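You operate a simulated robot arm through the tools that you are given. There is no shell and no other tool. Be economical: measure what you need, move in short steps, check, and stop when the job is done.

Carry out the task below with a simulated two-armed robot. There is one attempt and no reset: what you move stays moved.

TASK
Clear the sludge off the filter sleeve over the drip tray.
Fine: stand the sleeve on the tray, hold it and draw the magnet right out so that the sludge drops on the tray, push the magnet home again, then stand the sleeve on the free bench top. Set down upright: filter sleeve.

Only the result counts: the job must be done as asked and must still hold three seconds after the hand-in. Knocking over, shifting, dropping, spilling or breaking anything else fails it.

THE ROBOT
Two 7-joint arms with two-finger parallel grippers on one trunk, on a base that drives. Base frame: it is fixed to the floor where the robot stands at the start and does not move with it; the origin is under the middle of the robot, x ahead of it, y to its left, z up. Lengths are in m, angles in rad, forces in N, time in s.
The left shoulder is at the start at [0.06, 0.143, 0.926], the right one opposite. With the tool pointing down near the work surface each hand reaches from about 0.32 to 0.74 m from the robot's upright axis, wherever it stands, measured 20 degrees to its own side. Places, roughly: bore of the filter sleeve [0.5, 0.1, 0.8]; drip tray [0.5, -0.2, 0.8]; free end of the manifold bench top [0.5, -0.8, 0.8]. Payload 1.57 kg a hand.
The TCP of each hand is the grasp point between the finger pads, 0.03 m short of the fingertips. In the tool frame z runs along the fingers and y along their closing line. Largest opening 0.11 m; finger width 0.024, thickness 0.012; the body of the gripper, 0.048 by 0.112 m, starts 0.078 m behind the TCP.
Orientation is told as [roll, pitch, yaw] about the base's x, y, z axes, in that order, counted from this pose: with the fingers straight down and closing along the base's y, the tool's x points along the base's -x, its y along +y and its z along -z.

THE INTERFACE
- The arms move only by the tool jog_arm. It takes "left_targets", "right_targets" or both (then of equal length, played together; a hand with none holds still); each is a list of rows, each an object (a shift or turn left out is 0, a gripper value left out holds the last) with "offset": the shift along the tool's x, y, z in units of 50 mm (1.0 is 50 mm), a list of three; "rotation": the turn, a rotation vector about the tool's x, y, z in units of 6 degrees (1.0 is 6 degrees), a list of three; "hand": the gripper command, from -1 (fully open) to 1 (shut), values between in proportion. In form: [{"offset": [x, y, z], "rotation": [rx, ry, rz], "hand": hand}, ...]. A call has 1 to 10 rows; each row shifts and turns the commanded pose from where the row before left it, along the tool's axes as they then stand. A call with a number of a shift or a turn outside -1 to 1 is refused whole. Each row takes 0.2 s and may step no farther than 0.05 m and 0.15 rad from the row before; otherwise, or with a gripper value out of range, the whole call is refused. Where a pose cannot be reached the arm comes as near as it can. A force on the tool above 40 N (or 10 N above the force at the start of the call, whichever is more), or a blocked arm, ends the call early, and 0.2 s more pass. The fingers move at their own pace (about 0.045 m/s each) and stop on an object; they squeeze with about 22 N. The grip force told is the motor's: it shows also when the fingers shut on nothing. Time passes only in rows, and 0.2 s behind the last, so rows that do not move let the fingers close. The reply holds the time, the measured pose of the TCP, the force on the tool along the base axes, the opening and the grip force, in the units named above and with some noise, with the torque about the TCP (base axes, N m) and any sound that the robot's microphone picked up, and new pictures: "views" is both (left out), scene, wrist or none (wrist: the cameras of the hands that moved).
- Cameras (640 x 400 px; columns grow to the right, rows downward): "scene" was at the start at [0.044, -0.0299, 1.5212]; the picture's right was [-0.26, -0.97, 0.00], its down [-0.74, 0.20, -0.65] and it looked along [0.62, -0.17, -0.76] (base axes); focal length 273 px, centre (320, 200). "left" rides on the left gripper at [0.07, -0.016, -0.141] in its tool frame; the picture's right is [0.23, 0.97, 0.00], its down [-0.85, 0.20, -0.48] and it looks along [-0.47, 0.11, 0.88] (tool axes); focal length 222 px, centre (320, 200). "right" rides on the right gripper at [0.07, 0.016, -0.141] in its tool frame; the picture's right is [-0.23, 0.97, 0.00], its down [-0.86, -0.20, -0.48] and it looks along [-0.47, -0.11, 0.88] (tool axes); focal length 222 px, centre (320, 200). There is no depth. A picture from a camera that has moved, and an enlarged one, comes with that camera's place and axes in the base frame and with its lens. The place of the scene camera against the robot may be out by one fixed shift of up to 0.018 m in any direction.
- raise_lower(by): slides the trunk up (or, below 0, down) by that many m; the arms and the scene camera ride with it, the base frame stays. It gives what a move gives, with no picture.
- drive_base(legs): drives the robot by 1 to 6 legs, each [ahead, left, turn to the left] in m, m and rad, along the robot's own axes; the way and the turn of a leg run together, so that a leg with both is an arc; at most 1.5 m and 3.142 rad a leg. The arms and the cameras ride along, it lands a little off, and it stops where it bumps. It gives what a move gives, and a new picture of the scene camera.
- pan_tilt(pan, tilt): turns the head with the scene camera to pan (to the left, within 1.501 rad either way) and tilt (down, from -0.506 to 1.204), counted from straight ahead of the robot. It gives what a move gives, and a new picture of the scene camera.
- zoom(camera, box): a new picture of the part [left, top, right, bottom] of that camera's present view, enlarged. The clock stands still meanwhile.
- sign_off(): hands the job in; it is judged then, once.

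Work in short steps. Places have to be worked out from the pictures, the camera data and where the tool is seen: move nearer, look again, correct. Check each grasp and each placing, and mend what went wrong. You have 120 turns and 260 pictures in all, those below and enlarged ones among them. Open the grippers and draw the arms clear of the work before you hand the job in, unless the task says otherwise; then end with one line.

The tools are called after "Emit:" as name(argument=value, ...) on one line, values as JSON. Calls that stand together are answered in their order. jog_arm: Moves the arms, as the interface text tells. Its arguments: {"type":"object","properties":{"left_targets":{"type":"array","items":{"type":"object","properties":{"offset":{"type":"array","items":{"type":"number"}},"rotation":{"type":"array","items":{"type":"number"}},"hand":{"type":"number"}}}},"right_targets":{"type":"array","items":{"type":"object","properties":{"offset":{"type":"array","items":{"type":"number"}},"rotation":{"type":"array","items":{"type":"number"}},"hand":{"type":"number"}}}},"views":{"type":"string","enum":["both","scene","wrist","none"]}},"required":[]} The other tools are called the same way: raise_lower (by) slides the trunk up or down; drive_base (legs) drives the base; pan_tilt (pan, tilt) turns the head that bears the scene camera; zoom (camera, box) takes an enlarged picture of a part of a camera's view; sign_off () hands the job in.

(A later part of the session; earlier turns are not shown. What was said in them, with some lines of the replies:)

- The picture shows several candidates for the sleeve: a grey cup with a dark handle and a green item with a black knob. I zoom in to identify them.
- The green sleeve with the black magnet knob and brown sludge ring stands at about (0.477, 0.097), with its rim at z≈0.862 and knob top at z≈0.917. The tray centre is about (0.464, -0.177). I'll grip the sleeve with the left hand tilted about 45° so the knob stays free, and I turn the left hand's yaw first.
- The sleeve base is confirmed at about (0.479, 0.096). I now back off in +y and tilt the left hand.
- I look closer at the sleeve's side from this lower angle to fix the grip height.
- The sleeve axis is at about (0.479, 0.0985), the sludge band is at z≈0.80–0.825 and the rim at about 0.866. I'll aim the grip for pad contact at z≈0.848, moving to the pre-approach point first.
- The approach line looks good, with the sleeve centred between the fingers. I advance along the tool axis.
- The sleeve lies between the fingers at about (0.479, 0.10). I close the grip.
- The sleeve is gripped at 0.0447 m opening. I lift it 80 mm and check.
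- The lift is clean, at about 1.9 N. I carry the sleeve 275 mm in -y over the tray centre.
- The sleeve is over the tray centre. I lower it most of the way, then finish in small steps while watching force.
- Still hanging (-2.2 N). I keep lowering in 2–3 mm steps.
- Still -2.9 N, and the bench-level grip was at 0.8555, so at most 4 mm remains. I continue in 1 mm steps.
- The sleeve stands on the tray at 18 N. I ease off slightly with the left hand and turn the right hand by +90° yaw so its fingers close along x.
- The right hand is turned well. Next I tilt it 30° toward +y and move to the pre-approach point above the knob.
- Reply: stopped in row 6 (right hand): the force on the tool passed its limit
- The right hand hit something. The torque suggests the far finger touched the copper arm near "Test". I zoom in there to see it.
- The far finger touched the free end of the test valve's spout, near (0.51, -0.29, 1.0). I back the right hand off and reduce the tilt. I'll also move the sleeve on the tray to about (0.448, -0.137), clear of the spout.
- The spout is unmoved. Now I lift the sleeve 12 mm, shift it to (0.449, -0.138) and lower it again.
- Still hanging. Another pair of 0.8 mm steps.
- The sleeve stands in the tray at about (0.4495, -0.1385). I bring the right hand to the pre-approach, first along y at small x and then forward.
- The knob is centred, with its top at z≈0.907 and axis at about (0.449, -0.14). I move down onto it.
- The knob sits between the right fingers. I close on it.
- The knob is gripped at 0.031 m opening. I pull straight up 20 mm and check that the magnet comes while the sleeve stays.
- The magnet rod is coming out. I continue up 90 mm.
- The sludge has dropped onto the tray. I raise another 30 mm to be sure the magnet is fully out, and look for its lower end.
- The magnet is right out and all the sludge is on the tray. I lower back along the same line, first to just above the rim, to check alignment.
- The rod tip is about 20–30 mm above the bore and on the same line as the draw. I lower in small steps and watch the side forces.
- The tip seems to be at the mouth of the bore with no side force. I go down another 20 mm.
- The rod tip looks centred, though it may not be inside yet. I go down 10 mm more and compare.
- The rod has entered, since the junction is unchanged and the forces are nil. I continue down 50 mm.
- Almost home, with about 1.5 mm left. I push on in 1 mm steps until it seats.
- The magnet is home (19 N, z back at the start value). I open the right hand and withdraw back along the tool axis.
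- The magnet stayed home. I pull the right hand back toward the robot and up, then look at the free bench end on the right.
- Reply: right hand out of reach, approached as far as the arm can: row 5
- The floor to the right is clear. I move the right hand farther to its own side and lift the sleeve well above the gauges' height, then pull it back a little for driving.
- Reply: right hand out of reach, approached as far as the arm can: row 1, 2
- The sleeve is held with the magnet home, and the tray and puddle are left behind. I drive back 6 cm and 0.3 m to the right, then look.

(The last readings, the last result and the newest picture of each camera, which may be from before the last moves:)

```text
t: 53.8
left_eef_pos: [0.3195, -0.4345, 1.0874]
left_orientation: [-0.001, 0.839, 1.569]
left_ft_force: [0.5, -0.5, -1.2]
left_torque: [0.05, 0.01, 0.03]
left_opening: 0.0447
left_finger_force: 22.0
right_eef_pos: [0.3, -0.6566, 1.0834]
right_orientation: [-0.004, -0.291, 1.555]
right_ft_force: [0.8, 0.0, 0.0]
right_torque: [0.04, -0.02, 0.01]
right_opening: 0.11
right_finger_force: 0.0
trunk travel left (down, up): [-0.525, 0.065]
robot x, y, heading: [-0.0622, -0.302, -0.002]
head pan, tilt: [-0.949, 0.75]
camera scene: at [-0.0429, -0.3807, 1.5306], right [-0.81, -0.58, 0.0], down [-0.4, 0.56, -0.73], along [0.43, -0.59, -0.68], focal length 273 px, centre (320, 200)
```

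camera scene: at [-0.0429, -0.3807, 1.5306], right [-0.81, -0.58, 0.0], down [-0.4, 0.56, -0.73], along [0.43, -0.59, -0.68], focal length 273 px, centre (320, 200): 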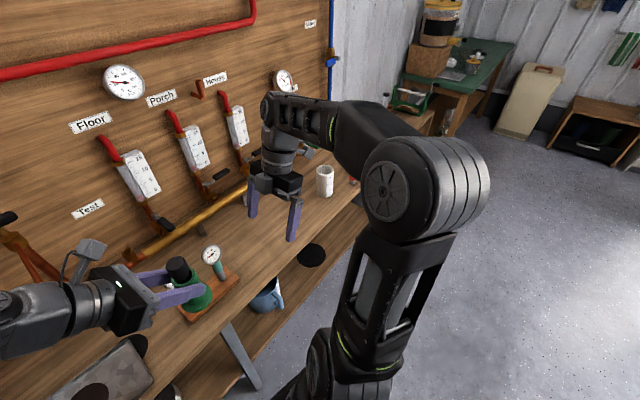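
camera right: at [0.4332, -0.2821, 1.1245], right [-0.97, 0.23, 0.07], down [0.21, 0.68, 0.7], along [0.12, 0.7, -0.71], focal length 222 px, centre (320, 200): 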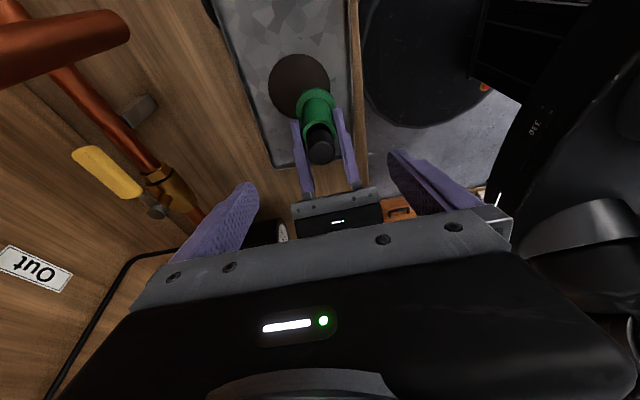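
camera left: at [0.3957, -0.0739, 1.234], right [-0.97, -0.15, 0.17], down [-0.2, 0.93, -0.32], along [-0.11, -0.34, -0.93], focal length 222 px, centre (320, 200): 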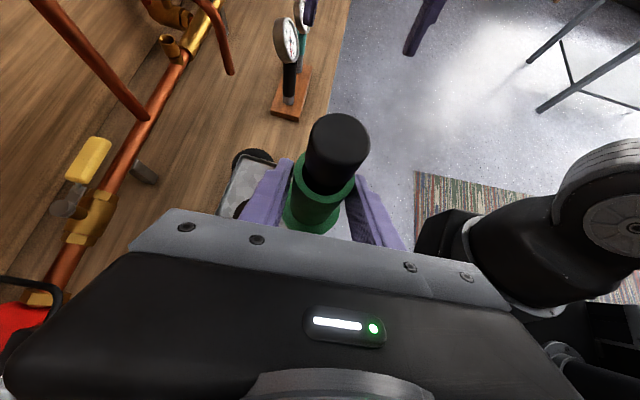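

The far end is clear between the gauges and a white cup at about y=-1.1. I drive another 0.34 m right and pan the head to view the spot.

Emit:
drive_base(legs=[[0, -0.34, 0]])

Emit:
pan_tilt(pan=-0.3, tilt=0.87)

```text
t: 56.0
left_eef_pos: [0.3184, -0.7742, 1.088]
left_orientation: [-0.002, 0.839, 1.57]
left_ft_force: [0.1, -1.0, -1.7]
left_torque: [0.07, 0.02, -0.03]
left_opening: 0.0449
left_finger_force: 22.2
right_eef_pos: [0.2987, -0.9961, 1.084]
right_orientation: [-0.005, -0.291, 1.555]
right_ft_force: [-0.3, -0.7, 0.0]
right_torque: [0.03, -0.02, -0.02]
right_opening: 0.1101
right_finger_force: 0.2
trunk travel left (down, up): [-0.525, 0.065]
robot x, y, heading: [-0.0615, -0.6405, -0.005]
head pan, tilt: [-0.949, 0.75]
camera scene: at [-0.0435, -0.7193, 1.5306], right [-0.81, -0.58, 0.0], down [-0.4, 0.56, -0.73], along [0.42, -0.59, -0.68], focal length 273 px, centre (320, 200)
```

scene: 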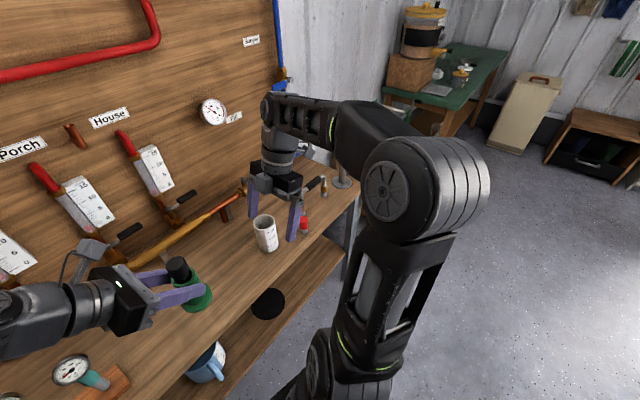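

```text
t: 57.0
left_eef_pos: [0.319, -0.7732, 1.0874]
left_orientation: [-0.002, 0.838, 1.567]
left_ft_force: [0.2, 0.5, -2.2]
left_torque: [0.01, 0.02, 0.01]
left_opening: 0.0448
left_finger_force: 21.8
right_eef_pos: [0.2992, -0.9944, 1.0832]
right_orientation: [-0.003, -0.289, 1.555]
right_ft_force: [0.3, 0.4, -0.4]
right_torque: [0.01, 0.02, -0.01]
right_opening: 0.11
right_finger_force: 0.0
trunk travel left (down, up): [-0.525, 0.065]
robot x, y, heading: [-0.0561, -0.6413, 0.001]
head pan, tilt: [-0.3, 0.869]
camera scene: at [-0.0179, -0.6737, 1.5212], right [-0.3, -0.95, 0.0], down [-0.73, 0.23, -0.65], along [0.62, -0.19, -0.76], focal length 273 px, centre (320, 200)
```

scene: 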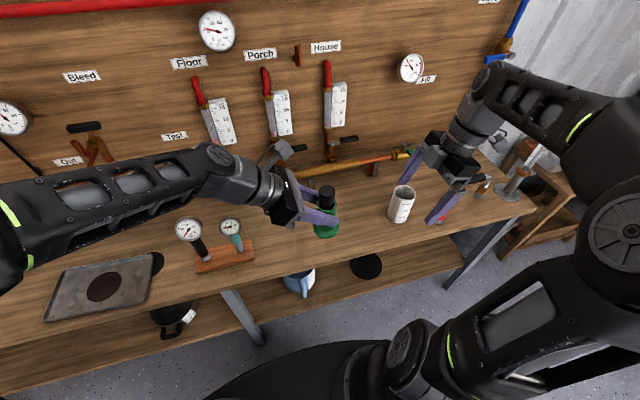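

The free spot around (0.46, -0.78) has about 0.17 m of clearance to the gauge board and 0.28 m to the cup. I extend the sleeve over it and descend partway.

Emit:
jog_arm(left_targets=[{"offset": [0, -0.94, 0]}, {"offset": [0, -0.94, 0]}, {"offset": [0, -0.94, 0]}, {}, {"offset": [-0.594, 0, 0.535]}, {"offset": [-0.594, 0, 0.535]}, {"offset": [-0.594, 0, 0.535]}, {"offset": [-0.594, 0, 0.535]}, {}], views="both")

```text
t: 59.0
left_eef_pos: [0.4596, -0.7727, 0.9282]
left_orientation: [-0.005, 0.839, 1.567]
left_ft_force: [-0.2, 0.0, -2.3]
left_torque: [0.06, -0.02, 0.0]
left_opening: 0.0447
left_finger_force: 22.0
right_eef_pos: [0.2986, -0.9953, 1.0846]
right_orientation: [-0.003, -0.291, 1.556]
right_ft_force: [-0.7, -0.8, 0.6]
right_torque: [0.0, -0.01, -0.02]
right_opening: 0.11
right_finger_force: 0.0
trunk travel left (down, up): [-0.525, 0.065]
robot x, y, heading: [-0.0649, -0.6447, -0.004]
head pan, tilt: [-0.3, 0.869]
camera scene: at [-0.0181, -0.6737, 1.5212], right [-0.3, -0.95, 0.0], down [-0.73, 0.23, -0.65], along [0.62, -0.19, -0.76], focal length 273 px, centre (320, 200)
camera left: at [0.4754, -0.7144, 1.074], right [-0.97, -0.15, 0.17], down [-0.2, 0.93, -0.32], along [-0.11, -0.34, -0.93], focal length 222 px, centre (320, 200)
```

scene: 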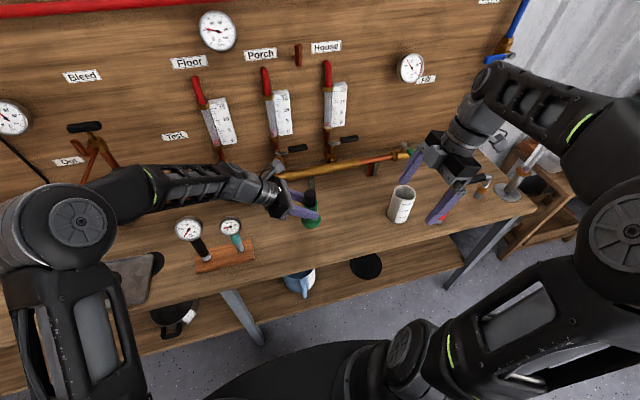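
left: 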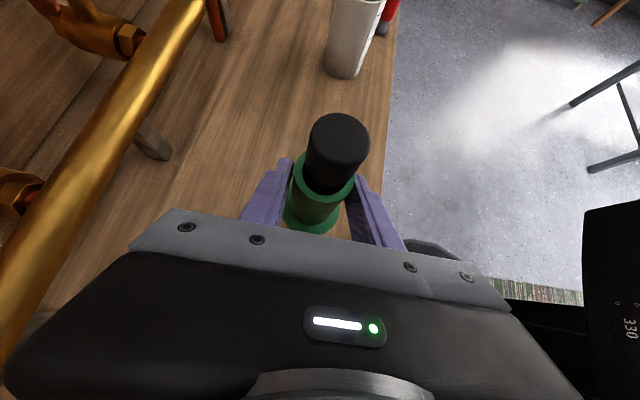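

All is clear. I shift 30 mm further from the gauges and descend to about 10 mm above the bench.

Emit:
jog_arm(left_targets=[{"offset": [0.4, 0, 0.446]}, {"offset": [-0.297, 0, 0.268]}, {"offset": [-0.297, 0, 0.268]}, {"offset": [-0.297, 0, 0.268]}, {}], views="scene")

Emit:
zoom(camera="scene", box=[170, 150, 350, 280])

```text
t: 60.2
left_eef_pos: [0.4618, -0.8034, 0.8677]
left_orientation: [-0.003, 0.837, 1.567]
left_ft_force: [0.6, 0.6, -2.5]
left_torque: [0.0, 0.0, 0.02]
left_opening: 0.0451
left_finger_force: 21.6
right_eef_pos: [0.2983, -0.9958, 1.0824]
right_orientation: [-0.003, -0.291, 1.554]
right_ft_force: [0.2, 0.0, -0.1]
right_torque: [-0.04, -0.04, 0.02]
right_opening: 0.11
right_finger_force: 0.0
trunk travel left (down, up): [-0.525, 0.065]
robot x, y, heading: [-0.0605, -0.6379, 0.002]
head pan, tilt: [-0.3, 0.869]
camera scene: at [-0.018, -0.6738, 1.5212], right [-0.3, -0.95, 0.0], down [-0.73, 0.23, -0.65], along [0.62, -0.19, -0.76], focal length 273 px, centre (320, 200)
```

scene: 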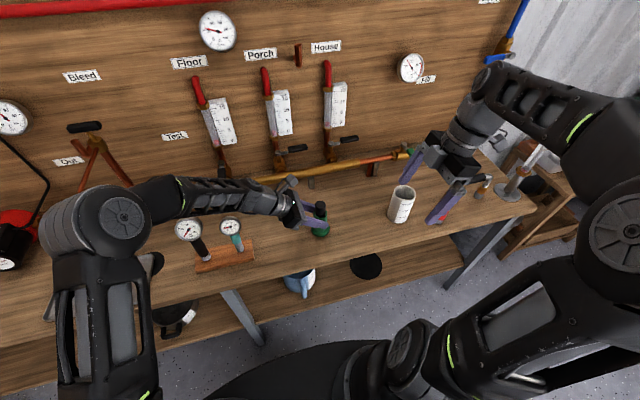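

```text
3.08 times, centred on (260, 215) of scene
camera zoom: at [-0.018, -0.6738, 1.5212], right [-0.3, -0.95, 0.0], down [-0.73, 0.23, -0.65], along [0.62, -0.19, -0.76], focal length 841 px, centre (505, 154)
```

zoom: 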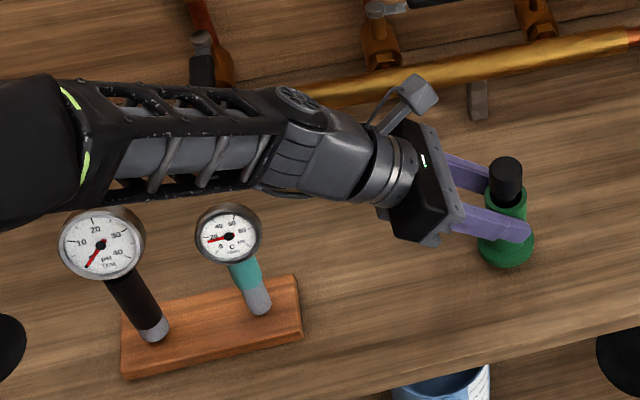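

About 10 mm remains. I lower in small steps until contact.

Emit:
jog_arm(left_targets=[{"offset": [-0.052, 0, 0.047]}, {"offset": [-0.052, 0, 0.047]}, {}], views="none")

Emit:
jog_arm(left_targets=[{"offset": [-0.03, 0, 0.027]}, {}], views="none")

Emit:
jog_arm(left_targets=[{"offset": [-0.015, 0, 0.013]}, {}], views="none")

```text
t: 61.0
left_eef_pos: [0.4603, -0.8033, 0.8603]
left_orientation: [-0.002, 0.838, 1.57]
left_ft_force: [-0.1, -0.6, -2.8]
left_torque: [0.04, 0.03, 0.04]
left_opening: 0.0449
left_finger_force: 22.1
right_eef_pos: [0.2987, -0.995, 1.0838]
right_orientation: [-0.003, -0.291, 1.554]
right_ft_force: [0.3, 0.0, 0.1]
right_torque: [-0.02, -0.03, 0.0]
right_opening: 0.1099
right_finger_force: 0.1
trunk travel left (down, up): [-0.525, 0.065]
robot x, y, heading: [-0.06, -0.638, -0.002]
head pan, tilt: [-0.3, 0.869]
```

```text
t: 61.6
left_eef_pos: [0.4604, -0.8038, 0.8577]
left_orientation: [-0.001, 0.836, 1.569]
left_ft_force: [0.0, 0.6, -1.7]
left_torque: [0.04, -0.02, 0.03]
left_opening: 0.0449
left_finger_force: 22.4
right_eef_pos: [0.2989, -0.9967, 1.0835]
right_orientation: [-0.003, -0.29, 1.555]
right_ft_force: [-0.5, -0.6, -0.7]
right_torque: [-0.01, 0.0, 0.0]
right_opening: 0.1102
right_finger_force: 0.1
trunk travel left (down, up): [-0.525, 0.065]
robot x, y, heading: [-0.0619, -0.6412, 0.003]
head pan, tilt: [-0.3, 0.869]
```

```text
t: 62.2
left_eef_pos: [0.4594, -0.8045, 0.8581]
left_orientation: [-0.003, 0.838, 1.569]
left_ft_force: [-0.4, 0.2, -2.6]
left_torque: [0.05, 0.01, -0.01]
left_opening: 0.0447
left_finger_force: 22.0
right_eef_pos: [0.2997, -0.9962, 1.0837]
right_orientation: [-0.005, -0.29, 1.555]
right_ft_force: [1.1, 0.3, -0.4]
right_torque: [0.01, 0.02, 0.0]
right_opening: 0.1101
right_finger_force: 0.1
trunk travel left (down, up): [-0.525, 0.065]
robot x, y, heading: [-0.0614, -0.6394, 0.002]
head pan, tilt: [-0.3, 0.869]
```

Not touching yet, so I continue.

Emit:
jog_arm(left_targets=[{"offset": [-0.015, 0, 0.013]}, {}], views="none")

Emit:
jog_arm(left_targets=[{"offset": [-0.015, 0, 0.013]}, {}], views="none")

Emit:
jog_arm(left_targets=[{"offset": [-0.012, 0, 0.011]}, {}], views="none")

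```text
t: 62.8
left_eef_pos: [0.4613, -0.8038, 0.8563]
left_orientation: [-0.002, 0.837, 1.569]
left_ft_force: [-0.1, -0.4, -1.6]
left_torque: [0.01, -0.01, -0.07]
left_opening: 0.0449
left_finger_force: 22.0
right_eef_pos: [0.299, -0.9958, 1.083]
right_orientation: [-0.003, -0.288, 1.553]
right_ft_force: [-0.2, -0.4, 0.7]
right_torque: [-0.02, -0.01, -0.02]
right_opening: 0.1101
right_finger_force: 0.0
trunk travel left (down, up): [-0.525, 0.065]
robot x, y, heading: [-0.059, -0.6418, 0.001]
head pan, tilt: [-0.3, 0.869]
```

```text
t: 63.4
left_eef_pos: [0.4613, -0.8031, 0.8551]
left_orientation: [-0.002, 0.838, 1.571]
left_ft_force: [0.1, -0.1, -2.1]
left_torque: [0.01, -0.02, 0.0]
left_opening: 0.0447
left_finger_force: 21.6
right_eef_pos: [0.2999, -0.9949, 1.0836]
right_orientation: [-0.002, -0.291, 1.556]
right_ft_force: [-0.3, -0.3, -0.6]
right_torque: [0.0, 0.0, -0.01]
right_opening: 0.1101
right_finger_force: 0.0
trunk travel left (down, up): [-0.525, 0.065]
robot x, y, heading: [-0.0618, -0.6397, -0.001]
head pan, tilt: [-0.3, 0.869]
```

```text
t: 64.0
left_eef_pos: [0.4602, -0.8035, 0.854]
left_orientation: [-0.003, 0.839, 1.57]
left_ft_force: [-0.2, -0.4, -2.0]
left_torque: [0.0, -0.02, 0.04]
left_opening: 0.0448
left_finger_force: 22.3
right_eef_pos: [0.2992, -0.9954, 1.0827]
right_orientation: [-0.003, -0.289, 1.555]
right_ft_force: [0.2, 0.1, -0.3]
right_torque: [0.0, 0.0, 0.02]
right_opening: 0.1101
right_finger_force: 0.1
trunk travel left (down, up): [-0.525, 0.065]
robot x, y, heading: [-0.062, -0.6392, -0.005]
head pan, tilt: [-0.3, 0.869]
```

Still free, so I take a few more 0.8 mm steps.

Emit:
jog_arm(left_targets=[{"offset": [-0.012, 0, 0.011]}, {}], views="none")

Emit:
jog_arm(left_targets=[{"offset": [-0.012, 0, 0.011]}, {}], views="none")

```text
t: 64.6
left_eef_pos: [0.4602, -0.8041, 0.8544]
left_orientation: [-0.001, 0.838, 1.569]
left_ft_force: [0.1, 1.7, -2.8]
left_torque: [0.04, -0.02, 0.02]
left_opening: 0.0449
left_finger_force: 22.1
right_eef_pos: [0.2984, -0.9956, 1.084]
right_orientation: [-0.004, -0.29, 1.556]
right_ft_force: [0.8, 0.1, 0.3]
right_torque: [-0.02, 0.0, 0.01]
right_opening: 0.1102
right_finger_force: 0.0
trunk travel left (down, up): [-0.525, 0.065]
robot x, y, heading: [-0.0587, -0.645, -0.002]
head pan, tilt: [-0.3, 0.869]
```

```text
t: 65.2
left_eef_pos: [0.4597, -0.8045, 0.8528]
left_orientation: [-0.001, 0.837, 1.57]
left_ft_force: [-0.3, 0.1, -2.8]
left_torque: [0.02, 0.01, -0.02]
left_opening: 0.0448
left_finger_force: 22.1
right_eef_pos: [0.2993, -0.9954, 1.0838]
right_orientation: [-0.004, -0.29, 1.555]
right_ft_force: [-0.8, 0.4, 0.0]
right_torque: [-0.01, -0.01, 0.0]
right_opening: 0.1102
right_finger_force: 0.0
trunk travel left (down, up): [-0.525, 0.065]
robot x, y, heading: [-0.0601, -0.6411, -0.005]
head pan, tilt: [-0.3, 0.869]
```

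Emit:
jog_arm(left_targets=[{"offset": [-0.012, 0, 0.011]}, {}], views="none")

Emit:
zoom(camera="scene", box=[270, 180, 370, 250])

```text
t: 65.8
left_eef_pos: [0.459, -0.8035, 0.8516]
left_orientation: [-0.003, 0.839, 1.568]
left_ft_force: [0.3, 1.5, 4.1]
left_torque: [0.11, 0.13, 0.02]
left_opening: 0.0449
left_finger_force: 21.9
right_eef_pos: [0.298, -0.995, 1.0837]
right_orientation: [-0.003, -0.289, 1.556]
right_ft_force: [-0.1, -0.2, -0.4]
right_torque: [-0.01, 0.02, 0.01]
right_opening: 0.1098
right_finger_force: 0.1
trunk travel left (down, up): [-0.525, 0.065]
robot x, y, heading: [-0.0605, -0.6437, -0.004]
head pan, tilt: [-0.3, 0.869]
```

```text
5.71 times, centred on (320, 215) of scene
camera zoom: at [-0.0183, -0.6734, 1.5213], right [-0.3, -0.95, 0.0], down [-0.73, 0.23, -0.65], along [0.62, -0.19, -0.76], focal length 1562 px, centre (320, 114)
```

zoom: 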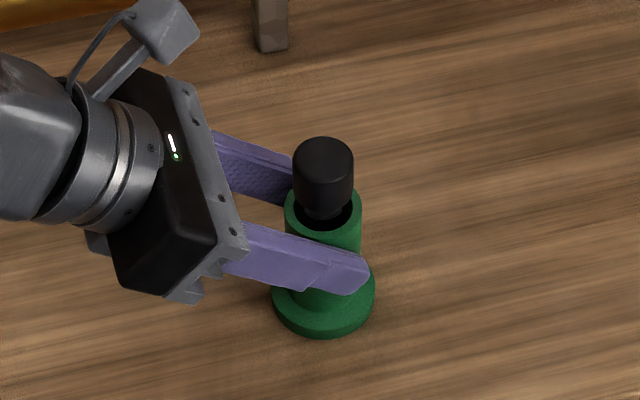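

Contact is made (4 N) and the sleeve is upright and clean. I open the left hand, checking before retreating.

Emit:
jog_arm(left_targets=[{"hand": -1}, {"hand": -1}, {"hand": -1}, {"hand": -1}, {"hand": -1}, {"hand": -1}], views="wrist")

```text
t: 67.2
left_eef_pos: [0.4613, -0.8036, 0.8516]
left_orientation: [-0.001, 0.839, 1.566]
left_ft_force: [-0.5, -0.4, -0.5]
left_torque: [0.02, -0.01, -0.04]
left_opening: 0.1101
left_finger_force: 0.0
right_eef_pos: [0.2977, -0.9946, 1.0841]
right_orientation: [-0.004, -0.291, 1.555]
right_ft_force: [0.8, 0.0, -0.1]
right_torque: [-0.01, 0.0, 0.02]
right_opening: 0.1099
right_finger_force: 0.0
trunk travel left (down, up): [-0.525, 0.065]
robot x, y, heading: [-0.0606, -0.6415, 0.0]
head pan, tilt: [-0.3, 0.869]
camera left: at [0.4757, -0.7449, 0.9991], right [-0.97, -0.15, 0.17], down [-0.2, 0.93, -0.32], along [-0.11, -0.34, -0.93], focal length 222 px, centre (320, 200)
```

left: 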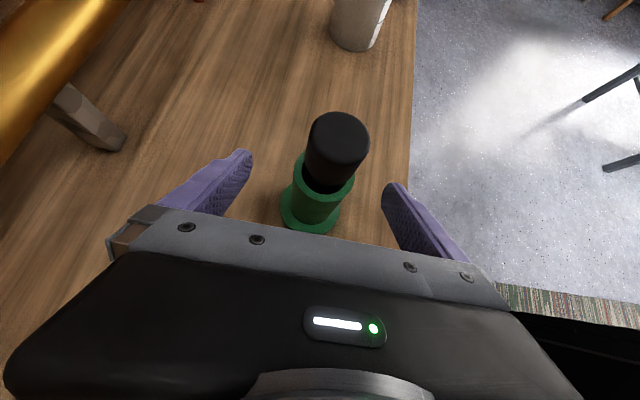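

The sleeve stands free. I retreat along the tool axis, then upward.

Emit:
jog_arm(left_targets=[{"offset": [0, 0, -0.6]}, {"offset": [0.2, 0, -0.7]}, {"offset": [0.5, 0, -0.75]}, {"offset": [0.6, 0, -0.6]}, {"offset": [0.6, 0, -0.6]}, {"offset": [0.6, 0, -0.6]}, {}, {}], views="both")

Emit:
zoom(camera="scene", box=[180, 160, 430, 290])

Emit:
zoom(camera="scene", box=[0, 220, 200, 345])

```text
t: 69.0
left_eef_pos: [0.4597, -0.744, 1.0746]
left_orientation: [-0.004, 0.839, 1.566]
left_ft_force: [-0.2, 0.0, 0.3]
left_torque: [0.0, 0.0, 0.0]
left_opening: 0.1099
left_finger_force: 0.1
right_eef_pos: [0.2985, -0.996, 1.0844]
right_orientation: [-0.002, -0.289, 1.556]
right_ft_force: [-0.1, -0.7, 0.4]
right_torque: [0.02, -0.03, 0.03]
right_opening: 0.1099
right_finger_force: 0.1
trunk travel left (down, up): [-0.525, 0.065]
robot x, y, heading: [-0.0597, -0.6398, -0.003]
head pan, tilt: [-0.3, 0.869]
camera scene: at [-0.0182, -0.6736, 1.5212], right [-0.3, -0.95, 0.0], down [-0.73, 0.23, -0.65], along [0.62, -0.19, -0.76], focal length 273 px, centre (320, 200)
camera left: at [0.4756, -0.6851, 1.222], right [-0.97, -0.15, 0.17], down [-0.2, 0.93, -0.32], along [-0.11, -0.34, -0.93], focal length 222 px, centre (320, 200)
```

scene: 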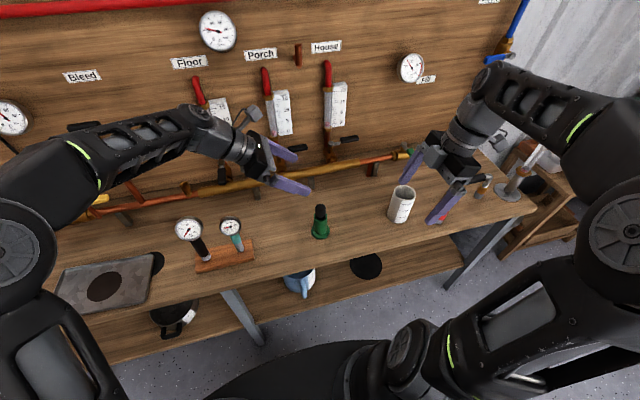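
left: 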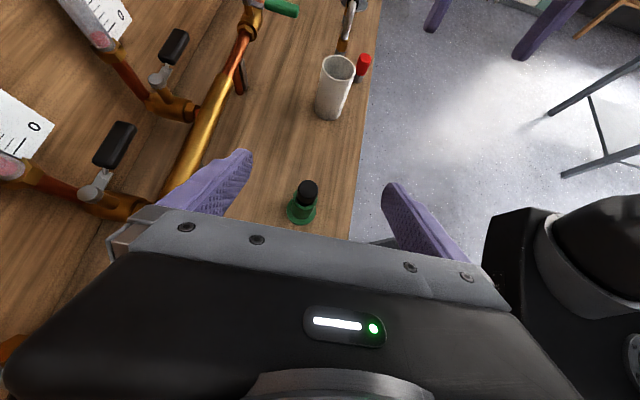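

```text
2.56 times, centred on (305, 225) of scene
camera zoom: at [-0.0182, -0.6736, 1.5212], right [-0.3, -0.95, 0.0], down [-0.73, 0.23, -0.65], along [0.62, -0.19, -0.76], focal length 700 px, centre (358, 136)
```

zoom: 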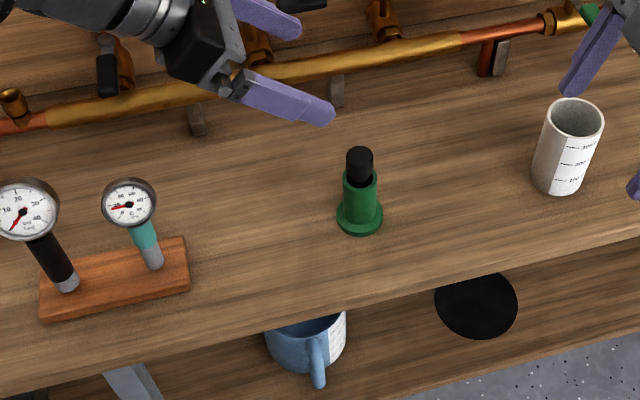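

```text
3.20 times, centred on (100, 282) of scene
camera zoom: at [-0.0182, -0.6736, 1.5212], right [-0.3, -0.95, 0.0], down [-0.73, 0.23, -0.65], along [0.62, -0.19, -0.76], focal length 875 px, centre (1024, -64)
```

zoom: 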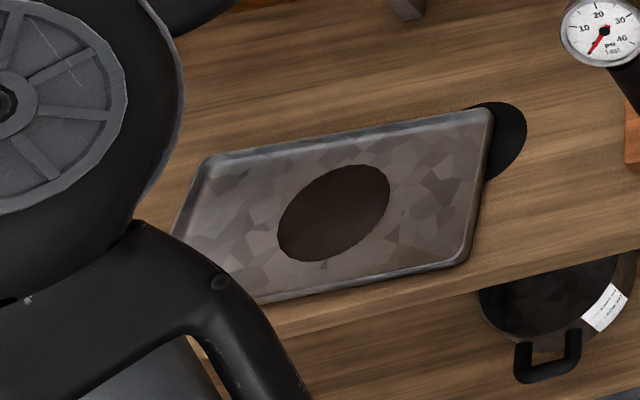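

The clean sleeve stands upright on the free bench end with its magnet home. The sludge is on the tray, nothing else has moved, and both hands are open and clear, so I hand in.

Emit:
sign_off()

```text
The job is handed in.
```

The sludge is off the filter sleeve and on the drip tray. The magnet is pushed home again, and the sleeve stands upright on the free end of the bench. One slip: the right hand briefly touched the test valve's spout, which did not move.
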